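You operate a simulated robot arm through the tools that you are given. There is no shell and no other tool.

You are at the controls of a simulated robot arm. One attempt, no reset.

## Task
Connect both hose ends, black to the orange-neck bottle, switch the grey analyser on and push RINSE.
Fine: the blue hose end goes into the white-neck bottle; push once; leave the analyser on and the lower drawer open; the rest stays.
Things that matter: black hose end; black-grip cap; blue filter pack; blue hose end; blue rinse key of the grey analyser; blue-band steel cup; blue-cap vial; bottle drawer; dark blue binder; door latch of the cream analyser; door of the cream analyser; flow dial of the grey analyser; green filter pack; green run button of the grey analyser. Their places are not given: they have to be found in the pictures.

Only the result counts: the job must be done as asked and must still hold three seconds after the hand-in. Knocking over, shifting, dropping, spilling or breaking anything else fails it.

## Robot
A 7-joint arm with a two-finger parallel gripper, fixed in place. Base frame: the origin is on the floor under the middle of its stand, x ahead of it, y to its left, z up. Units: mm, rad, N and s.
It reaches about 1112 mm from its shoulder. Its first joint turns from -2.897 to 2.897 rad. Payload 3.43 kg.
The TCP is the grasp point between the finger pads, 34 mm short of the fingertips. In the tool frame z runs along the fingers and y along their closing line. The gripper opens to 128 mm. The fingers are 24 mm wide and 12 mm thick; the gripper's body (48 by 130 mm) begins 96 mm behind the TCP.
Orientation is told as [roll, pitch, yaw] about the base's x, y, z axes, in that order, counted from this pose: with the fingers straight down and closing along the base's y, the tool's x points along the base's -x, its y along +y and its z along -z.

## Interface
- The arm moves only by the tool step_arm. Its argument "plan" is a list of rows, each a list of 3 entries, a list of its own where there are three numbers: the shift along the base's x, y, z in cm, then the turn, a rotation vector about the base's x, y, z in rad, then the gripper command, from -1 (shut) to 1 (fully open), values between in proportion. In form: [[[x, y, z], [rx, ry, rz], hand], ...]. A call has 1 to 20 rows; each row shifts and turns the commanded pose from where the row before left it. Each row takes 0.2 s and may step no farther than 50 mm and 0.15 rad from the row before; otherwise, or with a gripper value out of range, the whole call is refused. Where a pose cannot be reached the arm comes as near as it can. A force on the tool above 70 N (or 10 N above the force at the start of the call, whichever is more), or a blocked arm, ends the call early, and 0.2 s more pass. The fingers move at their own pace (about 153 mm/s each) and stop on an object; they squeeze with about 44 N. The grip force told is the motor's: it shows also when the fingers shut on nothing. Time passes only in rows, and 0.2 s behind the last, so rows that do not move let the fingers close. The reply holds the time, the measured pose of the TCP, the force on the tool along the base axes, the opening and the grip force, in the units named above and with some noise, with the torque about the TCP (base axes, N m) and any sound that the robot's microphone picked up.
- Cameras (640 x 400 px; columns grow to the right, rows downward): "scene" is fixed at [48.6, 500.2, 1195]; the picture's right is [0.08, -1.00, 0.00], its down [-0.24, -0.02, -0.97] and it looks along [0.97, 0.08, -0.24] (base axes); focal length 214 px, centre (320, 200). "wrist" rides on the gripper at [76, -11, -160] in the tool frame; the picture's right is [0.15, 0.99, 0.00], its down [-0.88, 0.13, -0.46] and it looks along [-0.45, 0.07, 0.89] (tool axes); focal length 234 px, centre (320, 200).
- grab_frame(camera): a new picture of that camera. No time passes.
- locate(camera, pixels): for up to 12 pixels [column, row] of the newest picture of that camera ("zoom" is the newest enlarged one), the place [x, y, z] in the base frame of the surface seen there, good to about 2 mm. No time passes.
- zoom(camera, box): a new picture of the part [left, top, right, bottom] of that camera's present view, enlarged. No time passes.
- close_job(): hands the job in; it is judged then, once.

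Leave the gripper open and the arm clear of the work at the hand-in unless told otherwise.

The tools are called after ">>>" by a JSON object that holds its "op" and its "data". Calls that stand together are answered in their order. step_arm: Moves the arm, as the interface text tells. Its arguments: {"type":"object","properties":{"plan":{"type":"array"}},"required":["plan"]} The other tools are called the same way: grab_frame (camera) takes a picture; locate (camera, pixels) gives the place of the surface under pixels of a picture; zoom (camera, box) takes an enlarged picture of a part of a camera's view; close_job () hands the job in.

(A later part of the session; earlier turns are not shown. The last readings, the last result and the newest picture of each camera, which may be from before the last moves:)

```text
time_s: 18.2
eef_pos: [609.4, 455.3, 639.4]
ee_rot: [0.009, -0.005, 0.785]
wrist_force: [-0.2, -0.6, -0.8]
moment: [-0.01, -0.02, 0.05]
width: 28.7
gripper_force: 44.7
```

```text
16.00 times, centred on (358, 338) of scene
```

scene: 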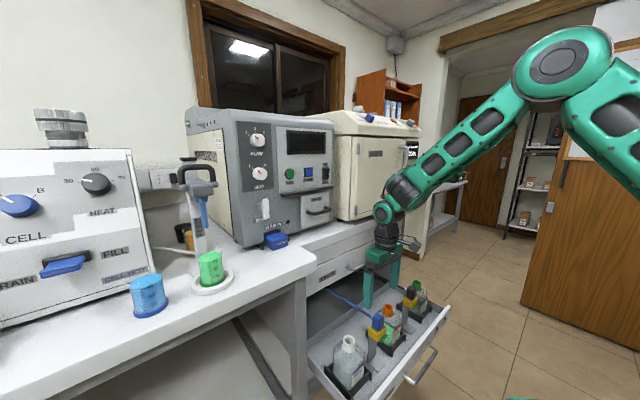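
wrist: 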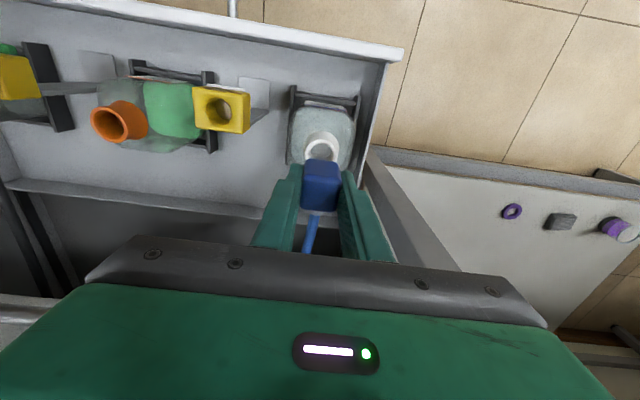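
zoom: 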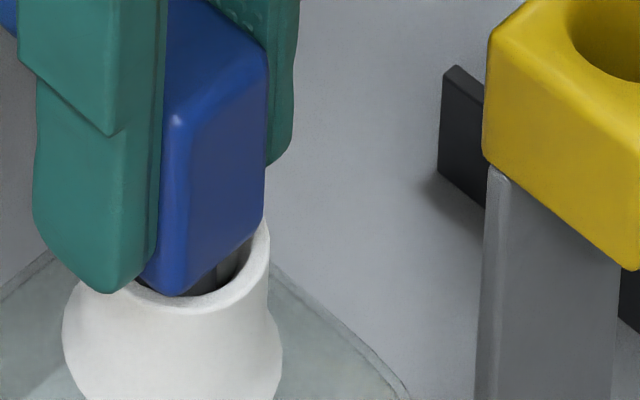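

>>> {"op": "zoom", "data": {"camera": "wrist", "box": [290, 150, 350, 220]}}

>>> {"op": "locate", "data": {"camera": "zoom", "pixels": [[320, 220], [320, 280], [240, 230], [420, 240], [230, 310], [400, 330], [250, 100], [400, 110], [330, 40], [330, 100], [320, 160], [200, 120]]}}

```text
5.71 times, centred on (320, 185) of wrist
```

zoom: 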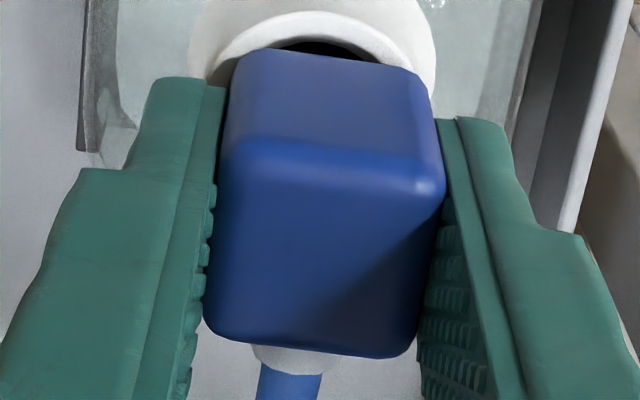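

```text
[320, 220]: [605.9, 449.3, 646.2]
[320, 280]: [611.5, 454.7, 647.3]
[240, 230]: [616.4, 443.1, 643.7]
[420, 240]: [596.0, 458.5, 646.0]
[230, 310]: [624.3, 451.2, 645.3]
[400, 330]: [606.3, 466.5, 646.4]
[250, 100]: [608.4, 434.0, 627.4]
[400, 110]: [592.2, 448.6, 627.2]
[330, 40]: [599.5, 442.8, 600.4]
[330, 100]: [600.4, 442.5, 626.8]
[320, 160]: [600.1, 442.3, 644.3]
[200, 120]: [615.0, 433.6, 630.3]
```

The block top reads z ≈ 646, the same height it had when seated in the clip. I'll ease down 1 mm per row for 3 rows to find the seat by force.

>>> {"op": "step_arm", "data": {"plan": [[[0, 0, -0.1], [0, 0, 0], -1], [[0, 0, -0.1], [0, 0, 0], -1], [[0, 0, 0], [0, 0, 0], -1]]}}

>>> {"op": "zoom", "data": {"camera": "scene", "box": [346, 328, 370, 348]}}

```text
time_s: 19.0
eef_pos: [609.9, 455.1, 640.8]
ee_rot: [0.008, -0.006, 0.785]
wrist_force: [0.1, -2.0, 16.9]
moment: [-0.18, -0.34, -0.03]
width: 28.7
gripper_force: 43.9
```

```text
16.00 times, centred on (358, 338) of scene
```

zoom: 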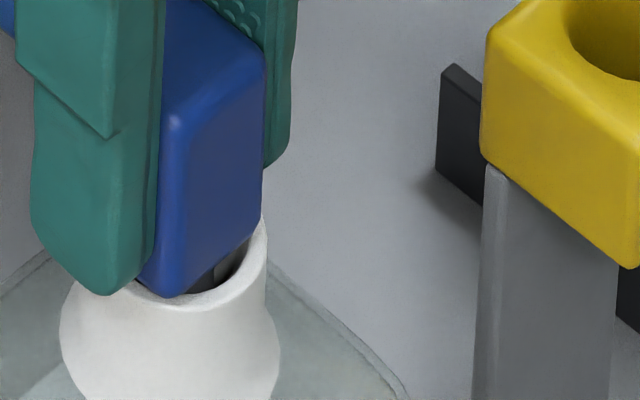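

It made contact with 17 N upward at TCP z = 640.8, which is the seated height. I'll unload the press by about 2 mm of command and then open the fingers to about 60 mm.

>>> {"op": "step_arm", "data": {"plan": [[[0, 0, 0.2], [0, 0, 0], -1], [[0, 0, 0], [0, 0, 0], -1]]}}

>>> {"op": "zoom", "data": {"camera": "scene", "box": [320, 290, 400, 360]}}

```text
time_s: 19.6
eef_pos: [610.1, 454.2, 639.5]
ee_rot: [0.009, -0.002, 0.784]
wrist_force: [0.5, 0.1, 1.8]
moment: [-0.02, -0.08, 0.05]
width: 28.7
gripper_force: 44.7
```

```text
5.71 times, centred on (360, 325) of scene
```

zoom: 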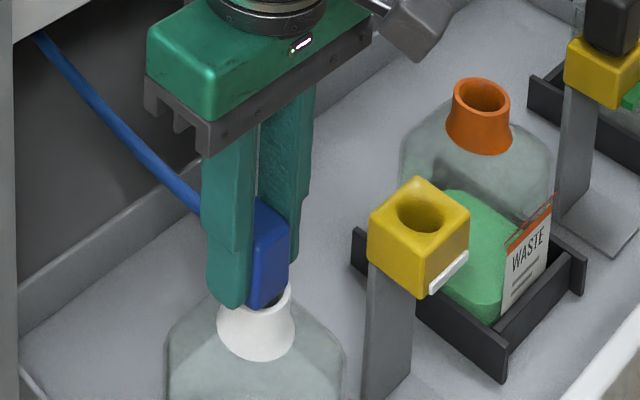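

Force is back near zero. I'll open the fingers to about 60 mm and see whether the hose end stays put.

>>> {"op": "step_arm", "data": {"plan": [[[0, 0, 0], [0, 0, 0], -0.45], [[0, 0, 0], [0, 0, 0], -0.3], [[0, 0, 0], [0, 0, 0], -0.06], [[0, 0, 0], [0, 0, 0], -0.06]]}}

>>> {"op": "zoom", "data": {"camera": "scene", "box": [320, 290, 400, 360]}}

>>> {"op": "zoom", "data": {"camera": "wrist", "box": [270, 110, 370, 230]}}

```text
time_s: 20.6
eef_pos: [610.7, 453.9, 640.7]
ee_rot: [0.008, -0.002, 0.786]
wrist_force: [0.4, -0.8, -0.3]
moment: [0.05, -0.01, -0.01]
width: 60.2
gripper_force: 0.1
```

```text
5.71 times, centred on (360, 325) of scene
```

zoom: 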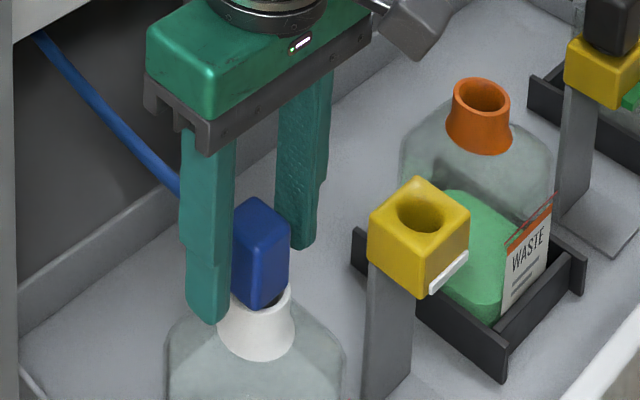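

```text
3.33 times, centred on (320, 170) of wrist
```

zoom: 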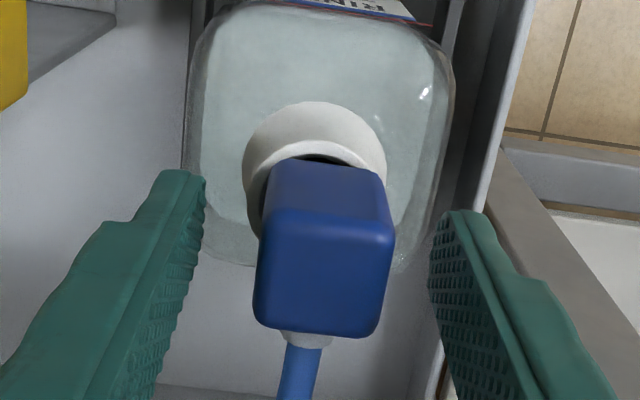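

The blue end stands in the white neck. I'll raise the hand 80 mm and inspect it from both cameras.

>>> {"op": "step_arm", "data": {"plan": [[[0, 0, 2.0], [0, 0, 0], -0.06], [[0, 0, 3.0], [0, 0, 0], -0.06], [[0, 0, 3.0], [0, 0, 0], -0.06], [[0, 0, 0], [0, 0, 0], 0.25], [[0, 0, 0], [0, 0, 0], 0.25]]}}

>>> {"op": "zoom", "data": {"camera": "scene", "box": [336, 308, 376, 348]}}

>>> {"op": "zoom", "data": {"camera": "wrist", "box": [280, 120, 360, 200]}}

```text
time_s: 21.8
eef_pos: [609.1, 454.3, 720.7]
ee_rot: [0.01, -0.004, 0.786]
wrist_force: [-0.4, -0.5, -0.5]
moment: [0.01, -0.01, 0.04]
width: 80.0
gripper_force: 0.1
```

```text
10.00 times, centred on (356, 328) of scene
```

zoom: 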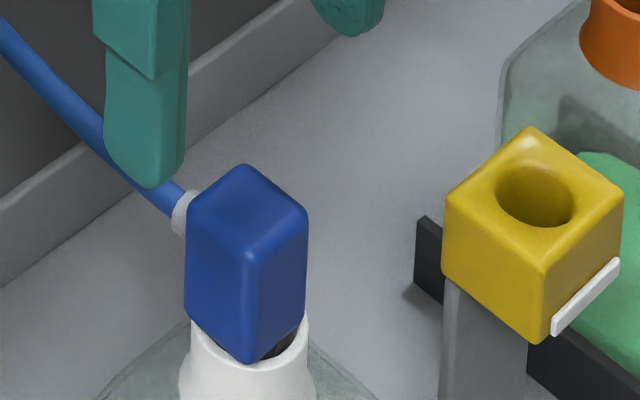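

```text
5.00 times, centred on (320, 160) of wrist
```

zoom: 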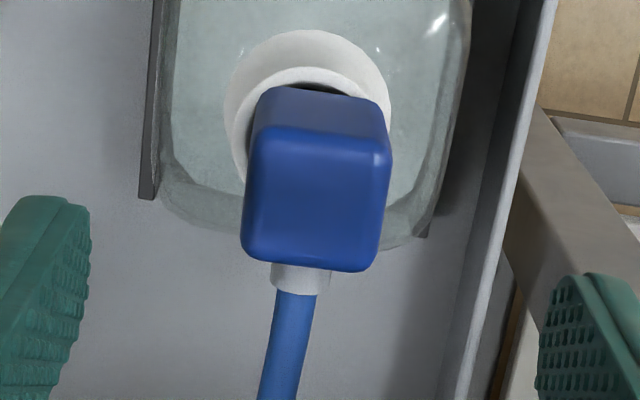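

>>> {"op": "locate", "data": {"camera": "zoom", "pixels": [[250, 150], [385, 165], [247, 240], [375, 258], [315, 145], [312, 265], [300, 200], [237, 150], [300, 72], [388, 105], [250, 90], [300, 280]]}}

>>> {"op": "grab_frame", "data": {"camera": "wrist"}}

```text
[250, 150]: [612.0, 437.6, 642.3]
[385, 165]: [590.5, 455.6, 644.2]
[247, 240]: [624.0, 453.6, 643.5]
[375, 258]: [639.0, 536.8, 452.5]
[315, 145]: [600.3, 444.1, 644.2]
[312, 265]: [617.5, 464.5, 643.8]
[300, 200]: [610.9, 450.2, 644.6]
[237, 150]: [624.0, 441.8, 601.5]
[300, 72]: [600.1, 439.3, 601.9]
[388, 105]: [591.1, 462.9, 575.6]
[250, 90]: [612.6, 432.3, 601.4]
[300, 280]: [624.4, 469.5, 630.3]
```

```text
taken
```

wrist: 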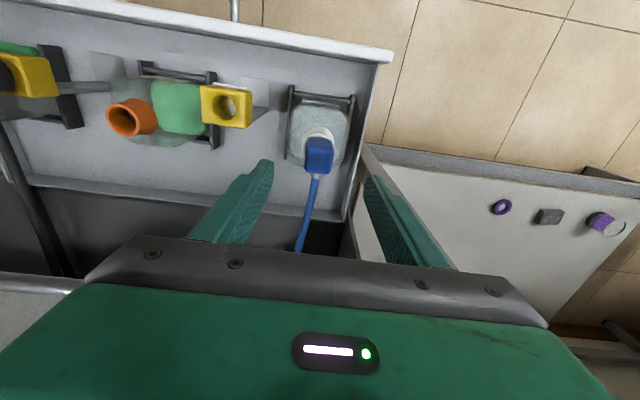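

The blue end is fully seated: its top is at z ≈ 644 and it is centred within about 1–2 mm. Next is the black end. I'll move above its clip, near (815, 196), at z ≈ 760 and look.

>>> {"op": "step_arm", "data": {"plan": [[[0, 0, 2.0], [0, 0, 0], 0.25], [[0, 0, 2.0], [0, 0, 0], 0.25], [[2.57, -3.22, 0], [0, 0, 0], 0.25], [[2.57, -3.22, 0], [0, 0, 0], 0.25], [[2.57, -3.22, 0], [0, 0, 0], 0.25], [[2.57, -3.22, 0], [0, 0, 0], 0.25], [[2.57, -3.22, 0], [0, 0, 0], 0.25], [[2.57, -3.22, 0], [0, 0, 0], 0.25], [[2.57, -3.22, 0], [0, 0, 0], 0.25], [[2.57, -3.22, 0], [0, 0, 0], 0.25], [[0, 0, 0], [0, 0, 0], 0.25], [[0, 0, 0], [0, 0, 0], 0.25], [[0, 0, 0], [0, 0, 0], 0.25]]}}

>>> {"op": "grab_frame", "data": {"camera": "wrist"}}

>>> {"op": "grab_frame", "data": {"camera": "scene"}}

```text
time_s: 24.6
eef_pos: [815.2, 197.9, 760.5]
ee_rot: [0.009, -0.004, 0.785]
wrist_force: [0.2, 0.1, 0.3]
moment: [-0.01, 0.01, -0.02]
width: 80.1
gripper_force: 0.0
```

```text
taken
```

wrist: 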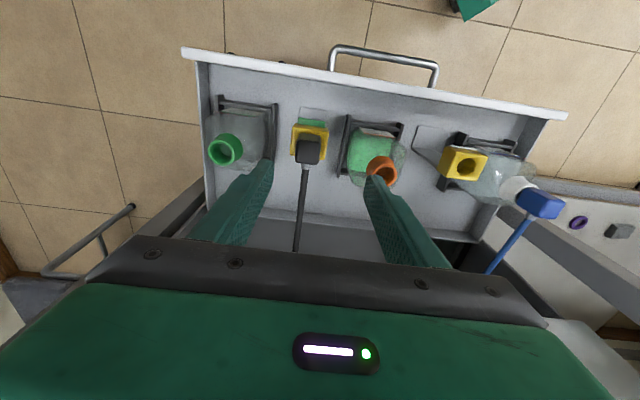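

```text
taken
```

scene: 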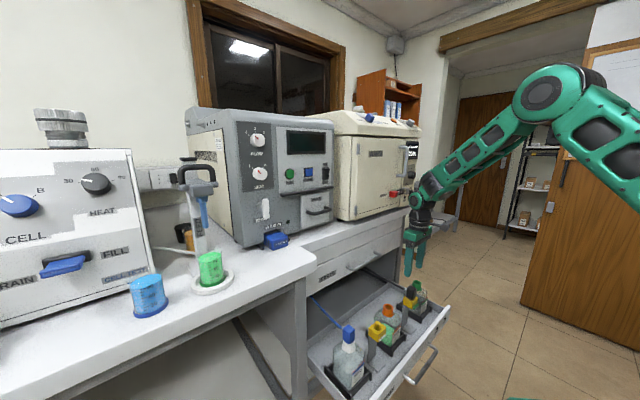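

The black end is in view at (308,148) and the orange neck at (381,170). I'll zoom and locate features on both.

>>> {"op": "zoom", "data": {"camera": "wrist", "box": [270, 105, 350, 185]}}

>>> {"op": "zoom", "data": {"camera": "scene", "box": [290, 125, 330, 160]}}

>>> {"op": "zoom", "data": {"camera": "wrist", "box": [270, 105, 410, 205]}}

```text
5.00 times, centred on (310, 145) of wrist
```

zoom: 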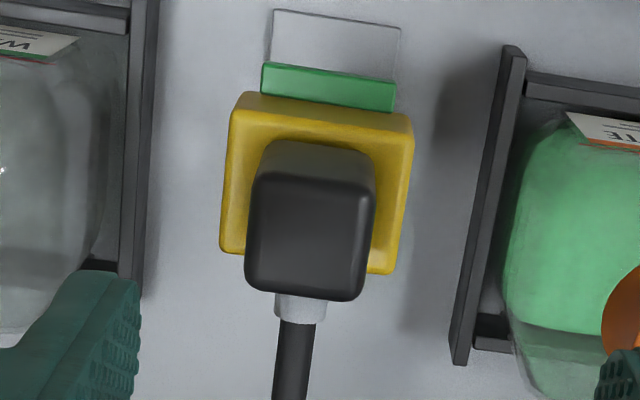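

```text
11.43 times, centred on (310, 142) of scene
```

zoom: 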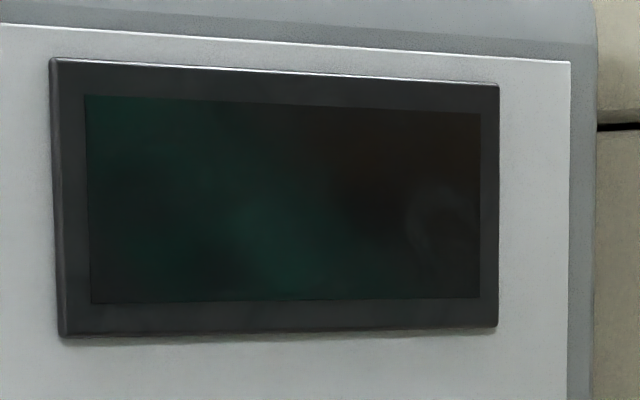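

```text
4.00 times, centred on (340, 155) of wrist
```

zoom: 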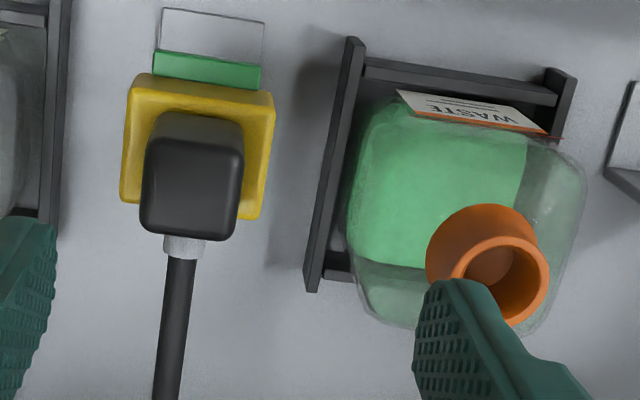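

>>> {"op": "locate", "data": {"camera": "zoom", "pixels": [[148, 165], [240, 170], [145, 220], [228, 232], [195, 152], [190, 232], [195, 190], [125, 190], [265, 130], [265, 200], [205, 70], [178, 290]]}}

>>> {"op": "locate", "data": {"camera": "zoom", "pixels": [[460, 260], [545, 275], [502, 240], [515, 322], [475, 245], [535, 250], [540, 305], [505, 262], [530, 318], [430, 300], [453, 278], [490, 280]]}}

```text
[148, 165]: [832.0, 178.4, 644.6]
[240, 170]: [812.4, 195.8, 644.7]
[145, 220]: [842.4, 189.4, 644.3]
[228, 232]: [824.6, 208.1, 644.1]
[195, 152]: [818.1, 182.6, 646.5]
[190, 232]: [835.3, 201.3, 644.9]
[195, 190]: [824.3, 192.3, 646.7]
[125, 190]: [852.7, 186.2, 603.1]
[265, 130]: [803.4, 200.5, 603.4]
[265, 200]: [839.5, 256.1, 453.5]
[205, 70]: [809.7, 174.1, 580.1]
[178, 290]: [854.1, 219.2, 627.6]
```

```text
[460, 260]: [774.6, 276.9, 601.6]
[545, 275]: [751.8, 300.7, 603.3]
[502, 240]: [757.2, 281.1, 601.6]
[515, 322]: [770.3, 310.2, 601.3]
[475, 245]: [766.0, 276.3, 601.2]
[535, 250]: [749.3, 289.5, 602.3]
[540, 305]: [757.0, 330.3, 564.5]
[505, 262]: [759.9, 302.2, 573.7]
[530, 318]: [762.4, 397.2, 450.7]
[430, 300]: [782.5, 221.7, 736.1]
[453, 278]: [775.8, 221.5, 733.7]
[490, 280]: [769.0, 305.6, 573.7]
```

Black block centre is about (827, 192) and the orange neck centre about (767.5, 292.9). I'll correct the position and lower to z ≈ 641 around the black end, in stages.

>>> {"op": "step_arm", "data": {"plan": [[[0.61, -0.28, -2.0], [0, 0, 0], 0.25], [[0.6, -0.28, -2.0], [0, 0, 0], 0.25], [[0, 0, -2.0], [0, 0, 0], 0.25], [[0, 0, -1.5], [0, 0, 0], 0.25], [[0, 0, 0], [0, 0, 0], 0.25], [[0, 0, 0], [0, 0, 0], 0.25]]}}

>>> {"op": "zoom", "data": {"camera": "wrist", "box": [260, 110, 380, 210]}}

```text
time_s: 26.0
eef_pos: [827.4, 191.3, 686.5]
ee_rot: [0.009, -0.004, 0.784]
wrist_force: [0.7, -0.3, -0.5]
moment: [-0.02, 0.0, 0.01]
width: 80.1
gripper_force: 0.1
```

```text
4.00 times, centred on (320, 160) of wrist
```

zoom: 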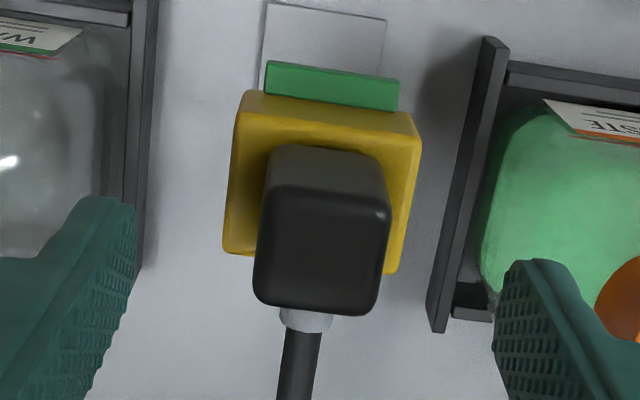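

Centred. I'll lower 45 mm, then close.

>>> {"op": "step_arm", "data": {"plan": [[[0, 0.05, -1.5], [0, 0, 0], 0.25], [[0, 0.05, -1.5], [0, 0, 0], 0.25], [[0, 0, -1.5], [0, 0, 0], 0.25], [[0, 0, 0], [0, 0, 0], 0.25], [[0, 0, 0], [0, 0, 0], 0.25]]}}

>>> {"op": "zoom", "data": {"camera": "scene", "box": [380, 260, 440, 310]}}

```text
time_s: 27.2
eef_pos: [827.4, 191.2, 640.4]
ee_rot: [0.009, -0.005, 0.785]
wrist_force: [0.0, 0.4, 0.3]
moment: [0.04, -0.03, -0.01]
width: 79.9
gripper_force: 0.0
```

```text
8.00 times, centred on (410, 285) of scene
```

zoom: 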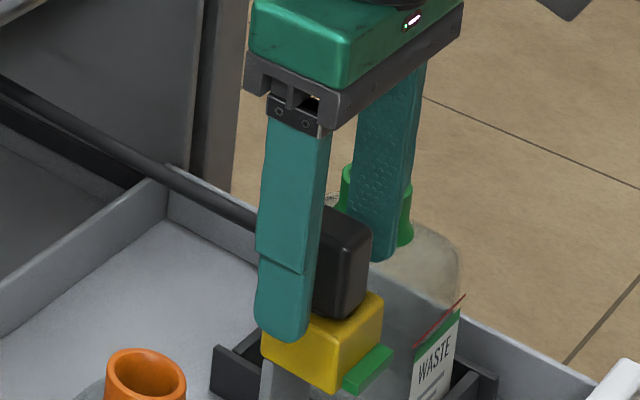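

Fingers straddle the black end. I'll close on it.

>>> {"op": "step_arm", "data": {"plan": [[[0, 0, 0], [0, 0, 0], -0.5], [[0, 0, 0], [0, 0, 0], -0.5], [[0, 0, 0], [0, 0, 0], -1], [[0, 0, 0], [0, 0, 0], -1]]}}

>>> {"op": "zoom", "data": {"camera": "wrist", "box": [260, 110, 380, 230]}}

```text
time_s: 28.2
eef_pos: [827.9, 191.1, 640.6]
ee_rot: [0.008, -0.003, 0.786]
wrist_force: [0.4, -0.4, 2.8]
moment: [-0.07, -0.04, 0.01]
width: 28.4
gripper_force: 44.2
```

```text
3.33 times, centred on (320, 170) of wrist
```

zoom: 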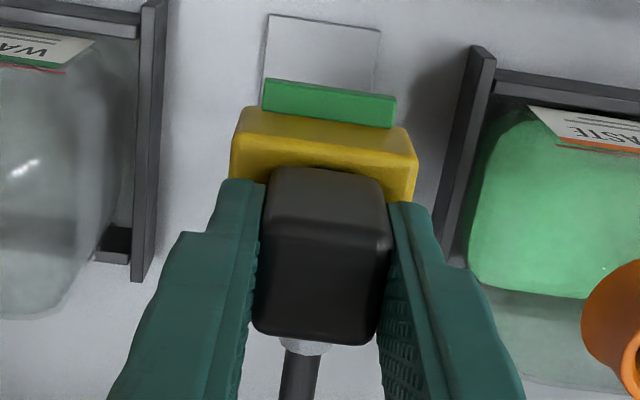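

Gripped at 28.4 mm. I'll lift gently, first 4 mm, then 50 mm in slow rows.

>>> {"op": "step_arm", "data": {"plan": [[[0, 0, 0.2], [0, 0, 0], -1], [[0, 0, 0.2], [0, 0, 0], -1], [[0, 0, 0.5], [0, 0, 0], -1], [[0, 0, 0.5], [0, 0, 0], -1], [[0, 0, 0], [0, 0, 0], -1]]}}

>>> {"op": "zoom", "data": {"camera": "scene", "box": [380, 260, 440, 310]}}

```text
time_s: 29.4
eef_pos: [827.4, 191.9, 655.4]
ee_rot: [0.007, -0.004, 0.785]
wrist_force: [0.3, 0.3, -0.9]
moment: [-0.02, -0.01, -0.02]
width: 28.8
gripper_force: 43.8
```

```text
8.00 times, centred on (410, 285) of scene
```

zoom: 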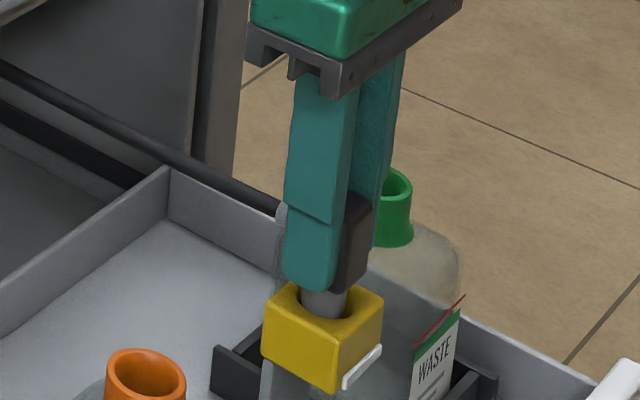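

The black end is coming out and its tab has gone white. I'll lift another 40 mm and measure.

>>> {"op": "step_arm", "data": {"plan": [[[0, 0, 1.0], [0, 0, 0], -1], [[0, 0, 1.0], [0, 0, 0], -1], [[0, 0, 1.0], [0, 0, 0], -1], [[0, 0, 1.0], [0, 0, 0], -1], [[0, 0, 0], [0, 0, 0], -1], [[0, 0, 0], [0, 0, 0], -1]]}}

>>> {"op": "grab_frame", "data": {"camera": "wrist"}}

>>> {"op": "zoom", "data": {"camera": "wrist", "box": [280, 140, 360, 240]}}

```text
time_s: 30.8
eef_pos: [827.7, 192.1, 695.6]
ee_rot: [0.01, -0.004, 0.786]
wrist_force: [0.3, 1.1, -0.6]
moment: [-0.02, 0.0, -0.01]
width: 28.7
gripper_force: 43.4
```

```text
taken
```

wrist: 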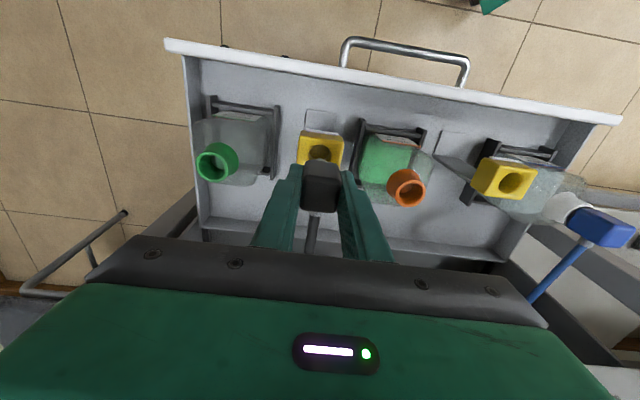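

```text
4.00 times, centred on (320, 190) of wrist
```

zoom: 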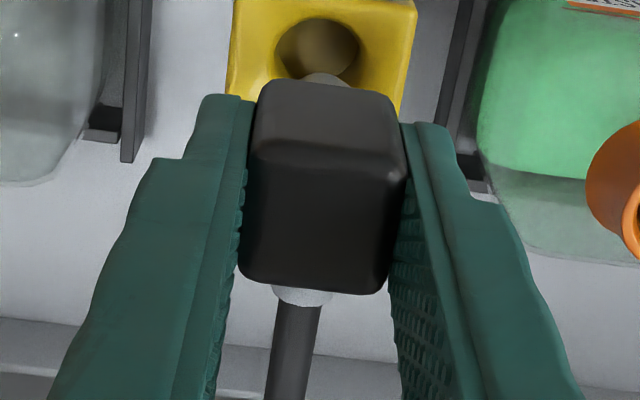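

>>> {"op": "locate", "data": {"camera": "zoom", "pixels": [[258, 160], [400, 180], [245, 260], [378, 282], [328, 160], [310, 278], [252, 210], [392, 230]]}}

>>> {"op": "zoom", "data": {"camera": "wrist", "box": [374, 165, 438, 215]}}

```text
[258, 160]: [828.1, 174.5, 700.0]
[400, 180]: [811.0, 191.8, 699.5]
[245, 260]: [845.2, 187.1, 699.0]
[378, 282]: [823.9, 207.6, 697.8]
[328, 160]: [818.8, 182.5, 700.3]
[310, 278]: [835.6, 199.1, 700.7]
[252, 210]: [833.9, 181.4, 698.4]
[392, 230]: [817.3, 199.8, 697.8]
```

```text
8.00 times, centred on (406, 190) of wrist
```

zoom: 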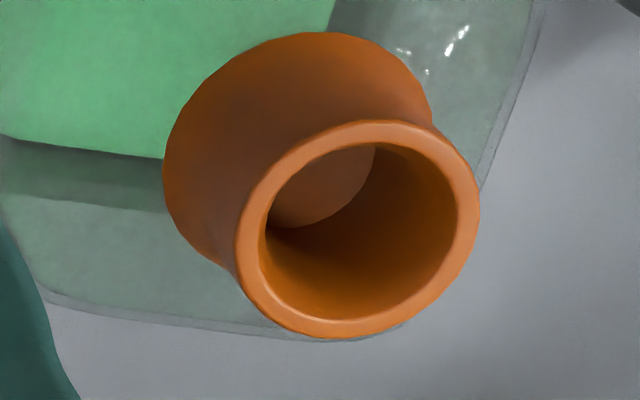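

>>> {"op": "locate", "data": {"camera": "zoom", "pixels": [[250, 245], [468, 205], [370, 132], [340, 326], [290, 165], [440, 155], [440, 285], [275, 300], [330, 143], [400, 310], [463, 245], [253, 210]]}}

```text
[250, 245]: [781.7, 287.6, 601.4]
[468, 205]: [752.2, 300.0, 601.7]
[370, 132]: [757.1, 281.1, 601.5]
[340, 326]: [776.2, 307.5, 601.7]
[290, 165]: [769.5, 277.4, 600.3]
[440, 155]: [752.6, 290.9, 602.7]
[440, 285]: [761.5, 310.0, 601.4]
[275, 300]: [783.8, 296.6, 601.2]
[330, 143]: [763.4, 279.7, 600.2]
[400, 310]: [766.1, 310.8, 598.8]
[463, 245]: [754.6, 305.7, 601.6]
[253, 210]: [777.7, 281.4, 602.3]
```

The orange neck centre fits well at (767.3, 294.5), and the black block centre is at about (826.8, 191.4). I'll move (-59.5, +103.1) mm at this height.

>>> {"op": "step_arm", "data": {"plan": [[[-0.99, 1.718, 0], [0, 0, 0], -1], [[-0.99, 1.718, 0], [0, 0, 0], -1], [[-0.99, 1.718, 0], [0, 0, 0], -1], [[-0.99, 1.718, 0], [0, 0, 0], -1], [[-0.995, 1.719, 0], [0, 0, 0], -1], [[-0.995, 1.719, 0], [0, 0, 0], -1], [[0, 0, 0], [0, 0, 0], -1], [[0, 0, 0], [0, 0, 0], -1], [[0, 0, 0], [0, 0, 0], -1]]}}

>>> {"op": "zoom", "data": {"camera": "wrist", "box": [280, 130, 360, 230]}}

>>> {"op": "zoom", "data": {"camera": "scene", "box": [340, 260, 440, 340]}}

```text
time_s: 32.8
eef_pos: [767.4, 293.6, 694.6]
ee_rot: [0.01, -0.004, 0.785]
wrist_force: [-0.6, -0.5, 0.3]
moment: [-0.03, 0.05, -0.01]
width: 28.6
gripper_force: 43.7
```

```text
4.00 times, centred on (320, 180) of wrist
```

zoom: 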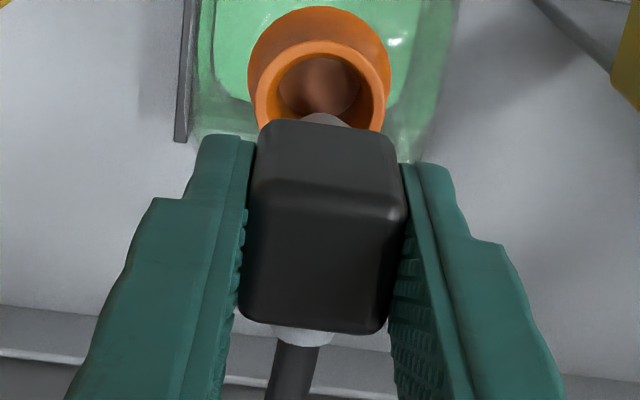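

```text
5.00 times, centred on (390, 300) of scene
```

zoom: 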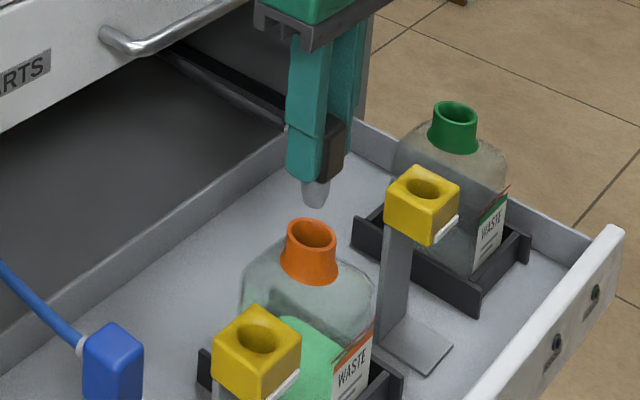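

>>> {"op": "locate", "data": {"camera": "zoom", "pixels": [[258, 200], [400, 220], [245, 300], [378, 322], [330, 200], [312, 318], [252, 250], [392, 270], [262, 105], [378, 110], [320, 50], [325, 118]]}}

```text
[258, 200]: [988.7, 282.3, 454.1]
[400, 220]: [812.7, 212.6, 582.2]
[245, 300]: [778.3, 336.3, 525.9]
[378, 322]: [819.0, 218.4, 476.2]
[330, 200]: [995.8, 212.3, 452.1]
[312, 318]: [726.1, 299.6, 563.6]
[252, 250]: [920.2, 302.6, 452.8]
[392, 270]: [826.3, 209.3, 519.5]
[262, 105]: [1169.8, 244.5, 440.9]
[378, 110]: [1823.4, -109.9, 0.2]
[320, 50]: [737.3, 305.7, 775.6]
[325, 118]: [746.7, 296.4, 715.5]
```

The newest zoom was the scene one, so those readings don't apply. I'll re-zoom with the wrist camera and locate again.

>>> {"op": "zoom", "data": {"camera": "wrist", "box": [280, 130, 360, 230]}}

>>> {"op": "locate", "data": {"camera": "zoom", "pixels": [[258, 200], [400, 220], [245, 300], [378, 322], [330, 200], [312, 318], [252, 250], [392, 270], [262, 105], [378, 110], [320, 50], [325, 118]]}}

```text
4.00 times, centred on (320, 180) of wrist
```

zoom: 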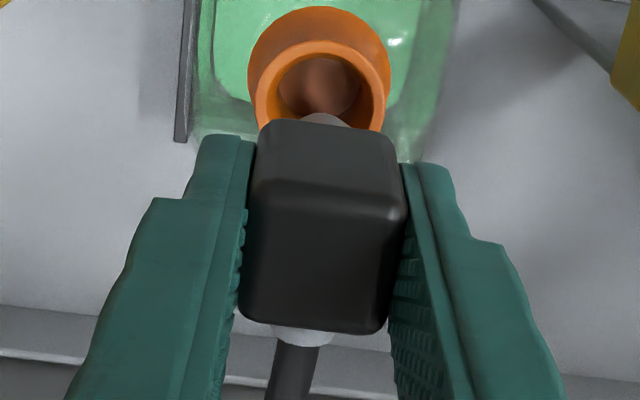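

```text
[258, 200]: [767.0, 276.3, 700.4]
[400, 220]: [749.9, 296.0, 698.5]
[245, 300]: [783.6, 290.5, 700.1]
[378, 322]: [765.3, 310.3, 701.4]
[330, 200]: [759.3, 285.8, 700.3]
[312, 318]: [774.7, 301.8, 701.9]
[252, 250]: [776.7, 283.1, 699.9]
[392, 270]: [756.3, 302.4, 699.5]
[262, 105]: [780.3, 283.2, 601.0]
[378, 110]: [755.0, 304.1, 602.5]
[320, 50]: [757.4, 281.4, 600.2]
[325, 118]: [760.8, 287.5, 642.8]
```

The block is within 1 mm of the orange neck centre. I'll correct slightly and lower in stages: 20 mm, then check.

>>> {"op": "step_arm", "data": {"plan": [[[0.04, 0.1, 0], [0, 0, 0], -1], [[0, 0, -0.7], [0, 0, 0], -1], [[0, 0, -0.7], [0, 0, 0], -1], [[0, 0, -0.6], [0, 0, 0], -1], [[0, 0, 0], [0, 0, 0], -1], [[0, 0, 0], [0, 0, 0], -1]]}}

>>> {"op": "zoom", "data": {"camera": "scene", "box": [360, 280, 420, 330]}}

```text
time_s: 34.2
eef_pos: [769.2, 295.0, 674.9]
ee_rot: [0.009, -0.004, 0.787]
wrist_force: [0.1, -0.4, -0.3]
moment: [-0.04, 0.01, -0.01]
width: 28.6
gripper_force: 44.3
```

```text
8.00 times, centred on (390, 305) of scene
```

zoom: 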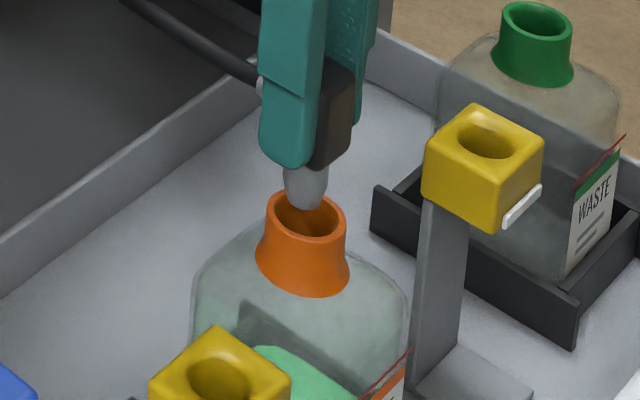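

The plug tip is above the orange opening and centred. I'll lower 24 mm more.

>>> {"op": "step_arm", "data": {"plan": [[[0, 0, -0.6], [0, 0, 0], -1], [[0, 0, -0.6], [0, 0, 0], -1], [[0, 0, -0.6], [0, 0, 0], -1], [[0, 0, -0.6], [0, 0, 0], -1], [[0, 0, 0], [0, 0, 0], -1], [[0, 0, 0], [0, 0, 0], -1]]}}

>>> {"op": "zoom", "data": {"camera": "scene", "box": [370, 290, 410, 325]}}

>>> {"op": "zoom", "data": {"camera": "wrist", "box": [280, 120, 360, 220]}}

```text
time_s: 35.6
eef_pos: [768.7, 295.0, 650.6]
ee_rot: [0.009, -0.004, 0.785]
wrist_force: [-0.3, -0.2, -1.0]
moment: [-0.02, -0.02, -0.02]
width: 28.7
gripper_force: 43.5
```

```text
11.43 times, centred on (390, 308) of scene
```

zoom: 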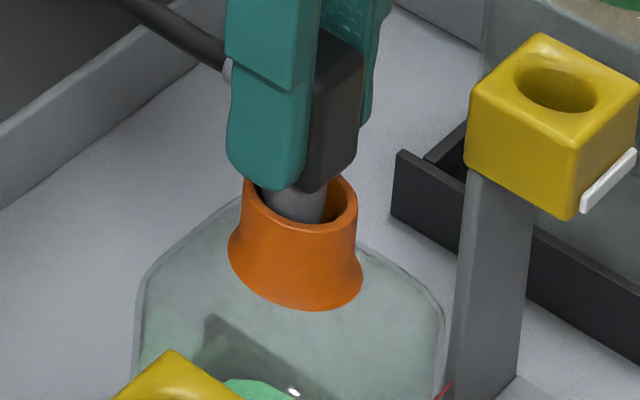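

```text
4.00 times, centred on (320, 170) of wrist
```

zoom: 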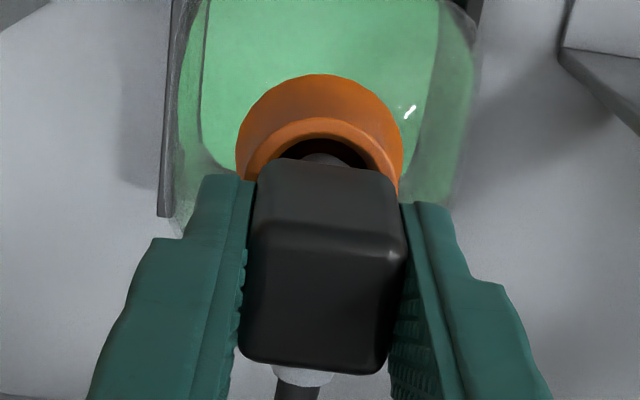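

There is no contact force and the plug is inside the neck. I'll do the last 10 mm in small steps.

>>> {"op": "step_arm", "data": {"plan": [[[0, 0, -0.25], [0, 0, 0], -1], [[0, 0, -0.25], [0, 0, 0], -1], [[0, 0, -0.25], [0, 0, 0], -1], [[0, 0, -0.25], [0, 0, 0], -1], [[0, 0, 0], [0, 0, 0], -1]]}}

>>> {"op": "zoom", "data": {"camera": "scene", "box": [370, 290, 410, 325]}}

```text
time_s: 36.8
eef_pos: [768.5, 296.2, 640.8]
ee_rot: [0.009, -0.003, 0.784]
wrist_force: [0.2, -0.6, 0.0]
moment: [-0.05, 0.03, 0.0]
width: 28.7
gripper_force: 44.4
```

```text
11.43 times, centred on (390, 308) of scene
```

zoom: 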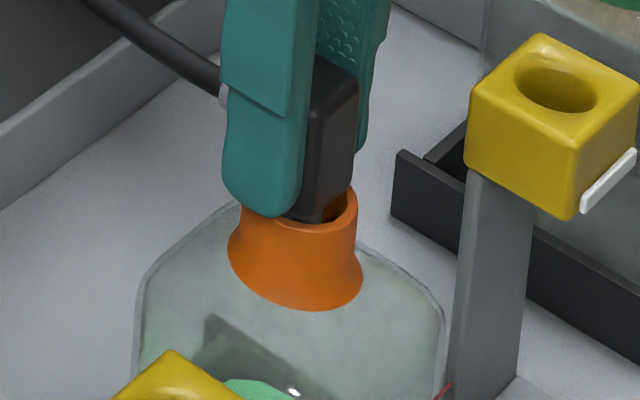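

Nearly seated with no force yet. I'll ease down 1 mm at a time to find the seat.

>>> {"op": "step_arm", "data": {"plan": [[[0, 0, -0.1], [0, 0, 0], -1], [[0, 0, -0.1], [0, 0, 0], -1], [[0, 0, 0], [0, 0, 0], -1]]}}

>>> {"op": "zoom", "data": {"camera": "scene", "box": [370, 290, 410, 325]}}

```text
time_s: 37.6
eef_pos: [769.6, 295.6, 639.9]
ee_rot: [0.009, -0.005, 0.786]
wrist_force: [-0.3, -1.1, 14.1]
moment: [-0.25, -0.03, 0.02]
width: 28.7
gripper_force: 44.0
```

```text
11.43 times, centred on (390, 308) of scene
```

zoom: 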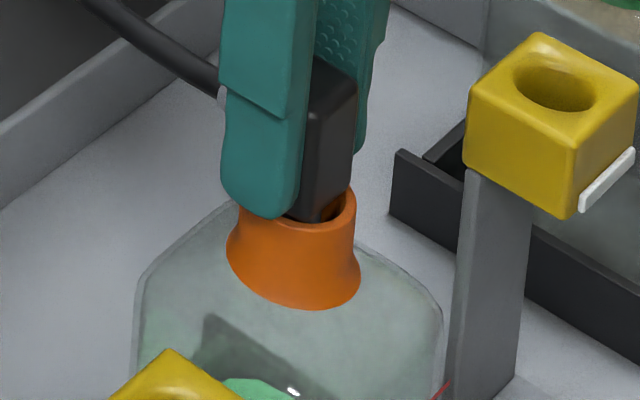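

Contact is 14 N at z ≈ 640, so it is seated. I'll unload and open to about 60 mm, then rise.

>>> {"op": "step_arm", "data": {"plan": [[[0, 0, 0.15], [0, 0, 0], -1], [[0, 0, 0], [0, 0, 0], -1], [[0, 0, 0], [0, 0, 0], -0.45], [[0, 0, 0], [0, 0, 0], -0.3], [[0, 0, 0], [0, 0, 0], -0.06], [[0, 0, 0], [0, 0, 0], -0.06]]}}

>>> {"op": "zoom", "data": {"camera": "scene", "box": [370, 290, 410, 325]}}

>>> {"op": "zoom", "data": {"camera": "wrist", "box": [270, 110, 370, 230]}}

```text
time_s: 39.0
eef_pos: [768.4, 296.5, 639.5]
ee_rot: [0.009, -0.003, 0.785]
wrist_force: [0.0, 0.8, 0.5]
moment: [0.0, 0.02, 0.0]
width: 60.3
gripper_force: 0.1
```

```text
11.43 times, centred on (390, 308) of scene
```

zoom: 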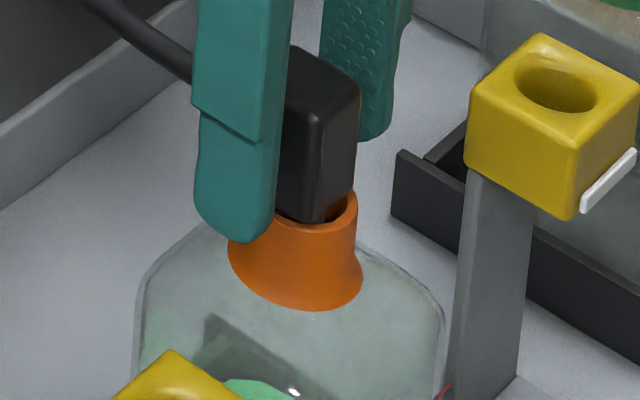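

```text
3.33 times, centred on (320, 170) of wrist
```

zoom: 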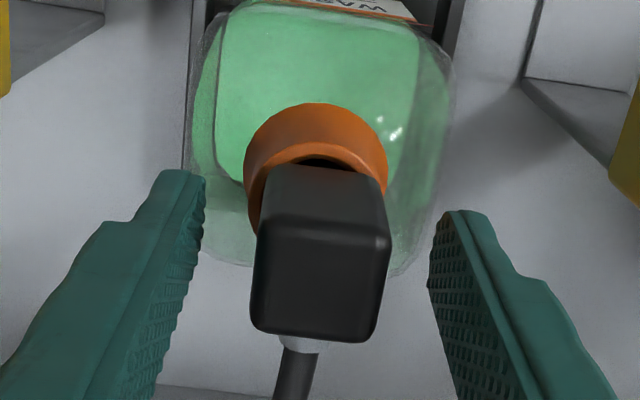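

It stays. I'll rise to about z = 800 and inspect both connections.

>>> {"op": "step_arm", "data": {"plan": [[[0, 0, 2.0], [0, 0, 0], -0.06], [[0, 0, 3.0], [0, 0, 0], -0.06], [[0, 0, 4.0], [0, 0, 0], -0.06], [[0, 0, 4.0], [0, 0, 0], -0.06], [[0, 0, 3.0], [0, 0, 0], -0.06], [[0, 0, 0], [0, 0, 0], -0.06], [[0, 0, 0], [0, 0, 0], -0.06]]}}

>>> {"op": "zoom", "data": {"camera": "scene", "box": [330, 280, 440, 370]}}

>>> {"op": "zoom", "data": {"camera": "wrist", "box": [270, 90, 470, 220]}}

```text
time_s: 40.6
eef_pos: [768.8, 296.3, 798.2]
ee_rot: [0.007, -0.003, 0.786]
wrist_force: [0.9, 0.1, 0.2]
moment: [-0.01, -0.02, 0.03]
width: 60.3
gripper_force: 0.1
```

```text
4.44 times, centred on (385, 325) of scene
```

zoom: 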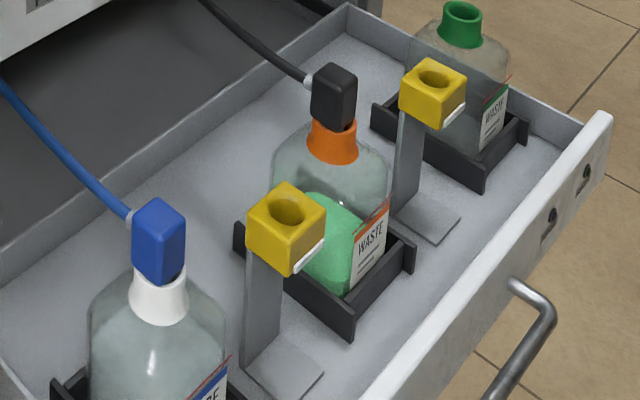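

```text
3.08 times, centred on (370, 155) of wrist
```

zoom: 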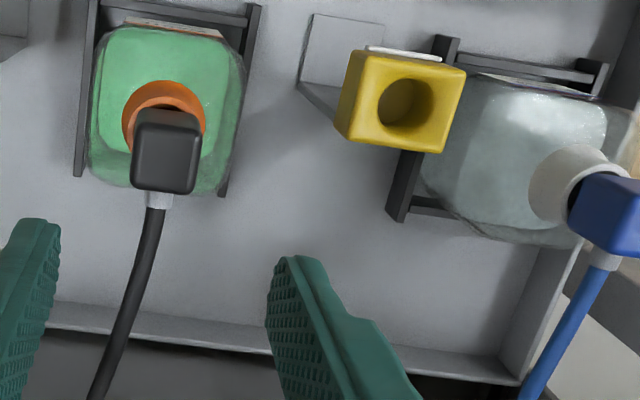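

Both ends look seated. I'll check the black block's top height and centre.

>>> {"op": "locate", "data": {"camera": "zoom", "pixels": [[136, 150], [200, 150], [136, 182], [192, 188], [166, 148], [164, 188], [165, 168], [125, 130], [190, 95], [160, 90], [595, 200], [600, 245]]}}

```text
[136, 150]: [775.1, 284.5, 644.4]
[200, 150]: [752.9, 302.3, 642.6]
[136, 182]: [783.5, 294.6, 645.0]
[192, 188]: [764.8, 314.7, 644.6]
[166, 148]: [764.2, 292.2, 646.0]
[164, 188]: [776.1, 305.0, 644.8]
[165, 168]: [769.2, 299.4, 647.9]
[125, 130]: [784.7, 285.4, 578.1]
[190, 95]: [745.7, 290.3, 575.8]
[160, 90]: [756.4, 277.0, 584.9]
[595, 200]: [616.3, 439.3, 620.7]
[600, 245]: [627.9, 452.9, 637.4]
```

Both connections are good. Next are the switch and key. I'll raise the hand and retreat to about u = 730, v = -178, z = 1120, well in front of the panel, closing the fingers into a poker. Then I'll tilt.

>>> {"op": "step_arm", "data": {"plan": [[[0, 0, 3.5], [0, 0, 0], -0.06], [[-1.41, 1.04, 3.58], [0, 0, 0], -0.06], [[-1.41, 1.04, 3.58], [0, 0, 0], -1], [[-1.41, 1.04, 3.58], [0, 0, 0], -1], [[-1.41, 1.04, 3.58], [0, 0, 0], -1], [[-1.41, 1.04, 3.58], [0, 0, 0], -1], [[-1.41, 1.04, 3.58], [0, 0, 0], -1], [[-1.41, 1.04, 3.58], [0, 0, 0], -1], [[-1.41, 1.04, 3.58], [0, 0, 0], -1], [[-1.41, 1.04, 0], [0, 0, 0], -1], [[0, 0, 0], [0, 0, 0], -1], [[0, 0, 0], [0, 0, 0], -1]]}}

>>> {"op": "grab_frame", "data": {"camera": "wrist"}}

>>> {"op": "grab_frame", "data": {"camera": "scene"}}

```text
time_s: 43.2
eef_pos: [641.3, 388.7, 1120.8]
ee_rot: [0.009, -0.003, 0.786]
wrist_force: [0.7, 0.5, 0.3]
moment: [-0.01, 0.0, 0.01]
width: 0.0
gripper_force: 32.9
```

```text
taken
```

wrist: 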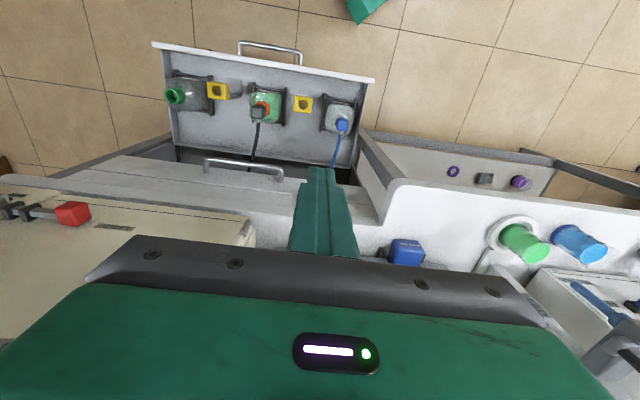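

```text
taken
```

scene: 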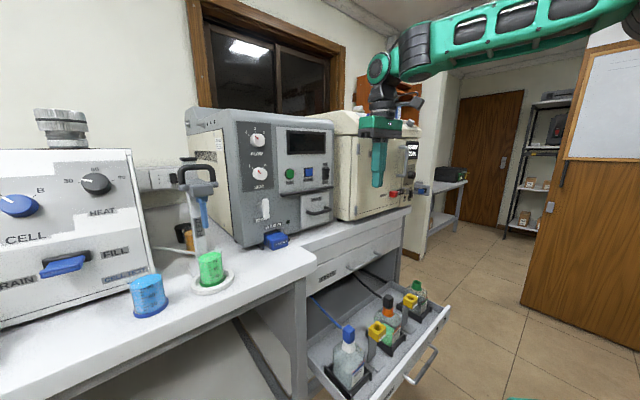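

The hand is at u ≈ 728, v ≈ -179. I'll start tilting so the fingers swing up to point at the panel, half-way first.

>>> {"op": "step_arm", "data": {"plan": [[[0, 0, 0], [0.099, -0.099, 0], -1], [[0, 0, 0], [0.099, -0.099, 0], -1], [[0, 0, 0], [0.099, -0.099, 0], -1], [[0, 0, 0], [0.099, -0.099, 0], -1], [[0, 0, 0], [0.099, -0.099, 0], -1], [[0, 0, 0], [0.099, -0.099, 0], -1], [[0, 0, 0], [0, 0, 0], -1]]}}

>>> {"op": "grab_frame", "data": {"camera": "wrist"}}

>>> {"op": "grab_frame", "data": {"camera": "scene"}}

```text
time_s: 44.8
eef_pos: [641.9, 389.4, 1120.9]
ee_rot: [0.011, -0.844, 0.784]
wrist_force: [-0.7, 0.3, -0.5]
moment: [-0.03, -0.01, 0.01]
width: 0.1
gripper_force: 32.6
```

```text
taken
```

wrist: 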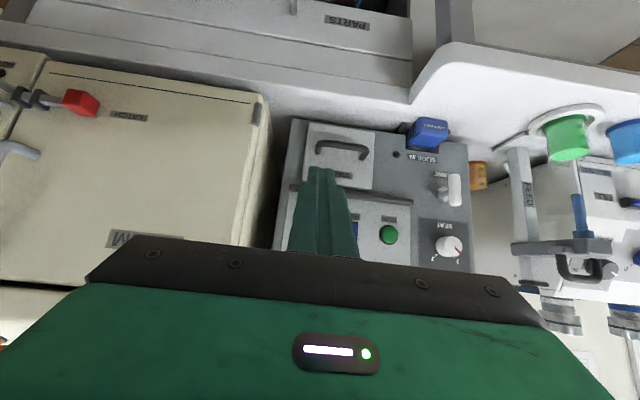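

```text
taken
```

scene: 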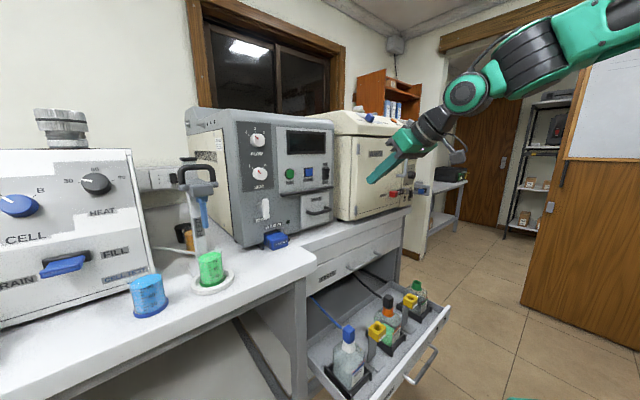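

The tilt works. I'll finish the turn to nearly horizontal with five more rows.

>>> {"op": "step_arm", "data": {"plan": [[[0, 0, 0], [0.099, -0.099, 0], -1], [[0, 0, 0], [0.099, -0.099, 0], -1], [[0, 0, 0], [0.099, -0.099, 0], -1], [[0, 0, 0], [0.099, -0.099, 0], -1], [[0, 0, 0], [0.099, -0.099, 0], -1], [[0, 0, 0], [0, 0, 0], -1], [[0, 0, 0], [0, 0, 0], -1]]}}

>>> {"op": "grab_frame", "data": {"camera": "wrist"}}

>>> {"op": "grab_frame", "data": {"camera": "scene"}}

```text
time_s: 46.4
eef_pos: [643.6, 389.3, 1121.0]
ee_rot: [0.036, -1.544, 0.759]
wrist_force: [0.5, 0.0, 0.2]
moment: [-0.02, -0.04, 0.02]
width: 0.0
gripper_force: 33.2
```

```text
taken
```

wrist: 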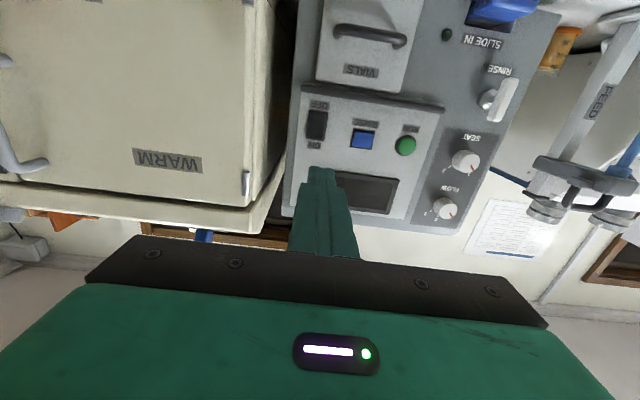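

```text
taken
```

scene: 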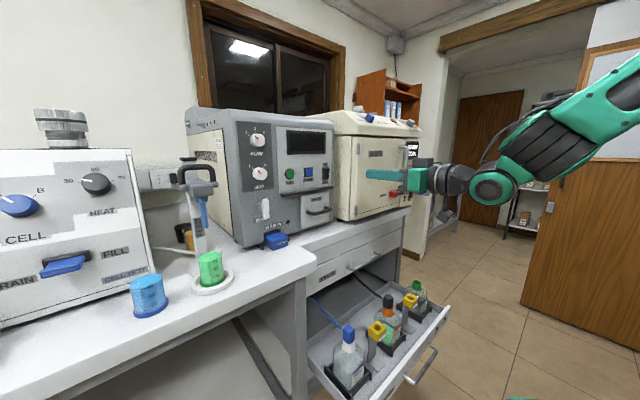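

The fingers point at the panel. In the upside-down wrist view the rocker is at (317,124) and the blue key at (362,139). I'll zoom and locate both.

>>> {"op": "zoom", "data": {"camera": "wrist", "box": [290, 85, 430, 175]}}

>>> {"op": "locate", "data": {"camera": "wrist", "pixels": [[317, 113], [317, 118], [317, 124], [317, 130], [317, 135], [312, 130], [323, 130], [362, 139], [354, 138], [371, 141], [362, 131], [362, 146]]}}

```text
4.44 times, centred on (360, 130) of wrist
```

zoom: 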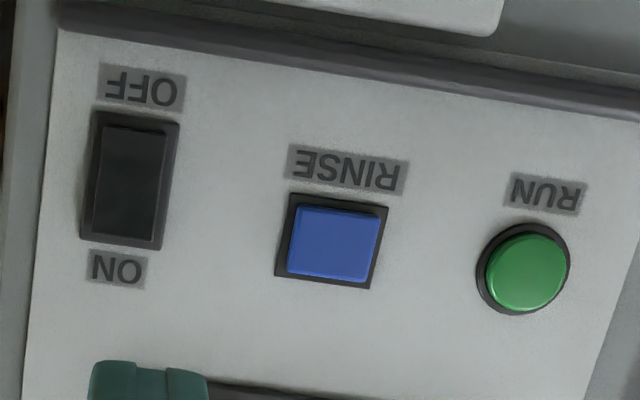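

```text
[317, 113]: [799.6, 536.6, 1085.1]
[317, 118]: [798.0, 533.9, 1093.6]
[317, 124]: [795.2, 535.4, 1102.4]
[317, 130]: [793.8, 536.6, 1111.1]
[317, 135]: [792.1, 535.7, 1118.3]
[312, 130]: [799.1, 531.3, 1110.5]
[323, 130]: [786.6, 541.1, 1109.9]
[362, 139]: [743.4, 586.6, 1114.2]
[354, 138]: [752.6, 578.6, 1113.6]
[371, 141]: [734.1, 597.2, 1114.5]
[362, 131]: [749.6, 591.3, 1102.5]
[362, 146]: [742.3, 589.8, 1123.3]
```

Rocker: upper half at about (792, 536, 1118), v ≈ -181. Blue key centre: about (743, 587, 1114). My fingertips point at v ≈ -180, z ≈ 1120. I'll advance 145 mm toward the rocker, stopping short of contact.

>>> {"op": "step_arm", "data": {"plan": [[[2.6, 2.5, 0], [0, 0, 0], -1], [[2.6, 2.5, 0], [0, 0, 0], -1], [[2.6, 2.5, 0], [0, 0, 0], -1], [[2.55, 2.5, 0], [0, 0, 0], -1], [[0, 0, 0], [0, 0, 0], -1], [[0, 0, 0], [0, 0, 0], -1]]}}

>>> {"op": "grab_frame", "data": {"camera": "wrist"}}

>>> {"op": "zoom", "data": {"camera": "scene", "box": [280, 140, 400, 215]}}

```text
time_s: 47.8
eef_pos: [744.5, 491.2, 1122.1]
ee_rot: [0.023, -1.544, 0.77]
wrist_force: [-0.4, -0.4, 0.2]
moment: [-0.02, -0.03, -0.01]
width: 0.1
gripper_force: 33.2
```

```text
taken
```

wrist: 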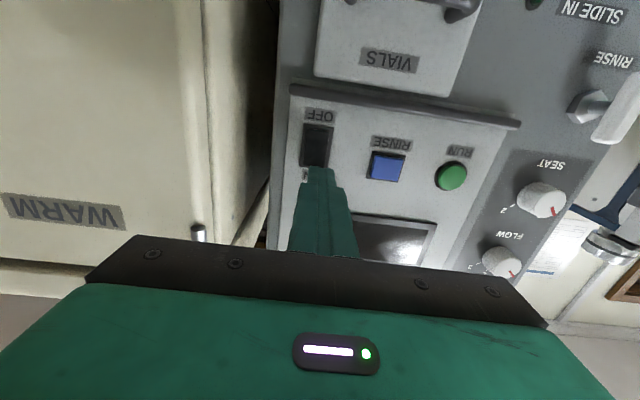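

```text
5.33 times, centred on (340, 178) of scene
```

zoom: 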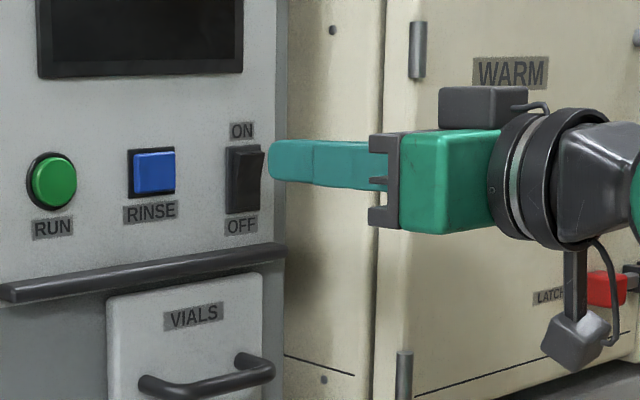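

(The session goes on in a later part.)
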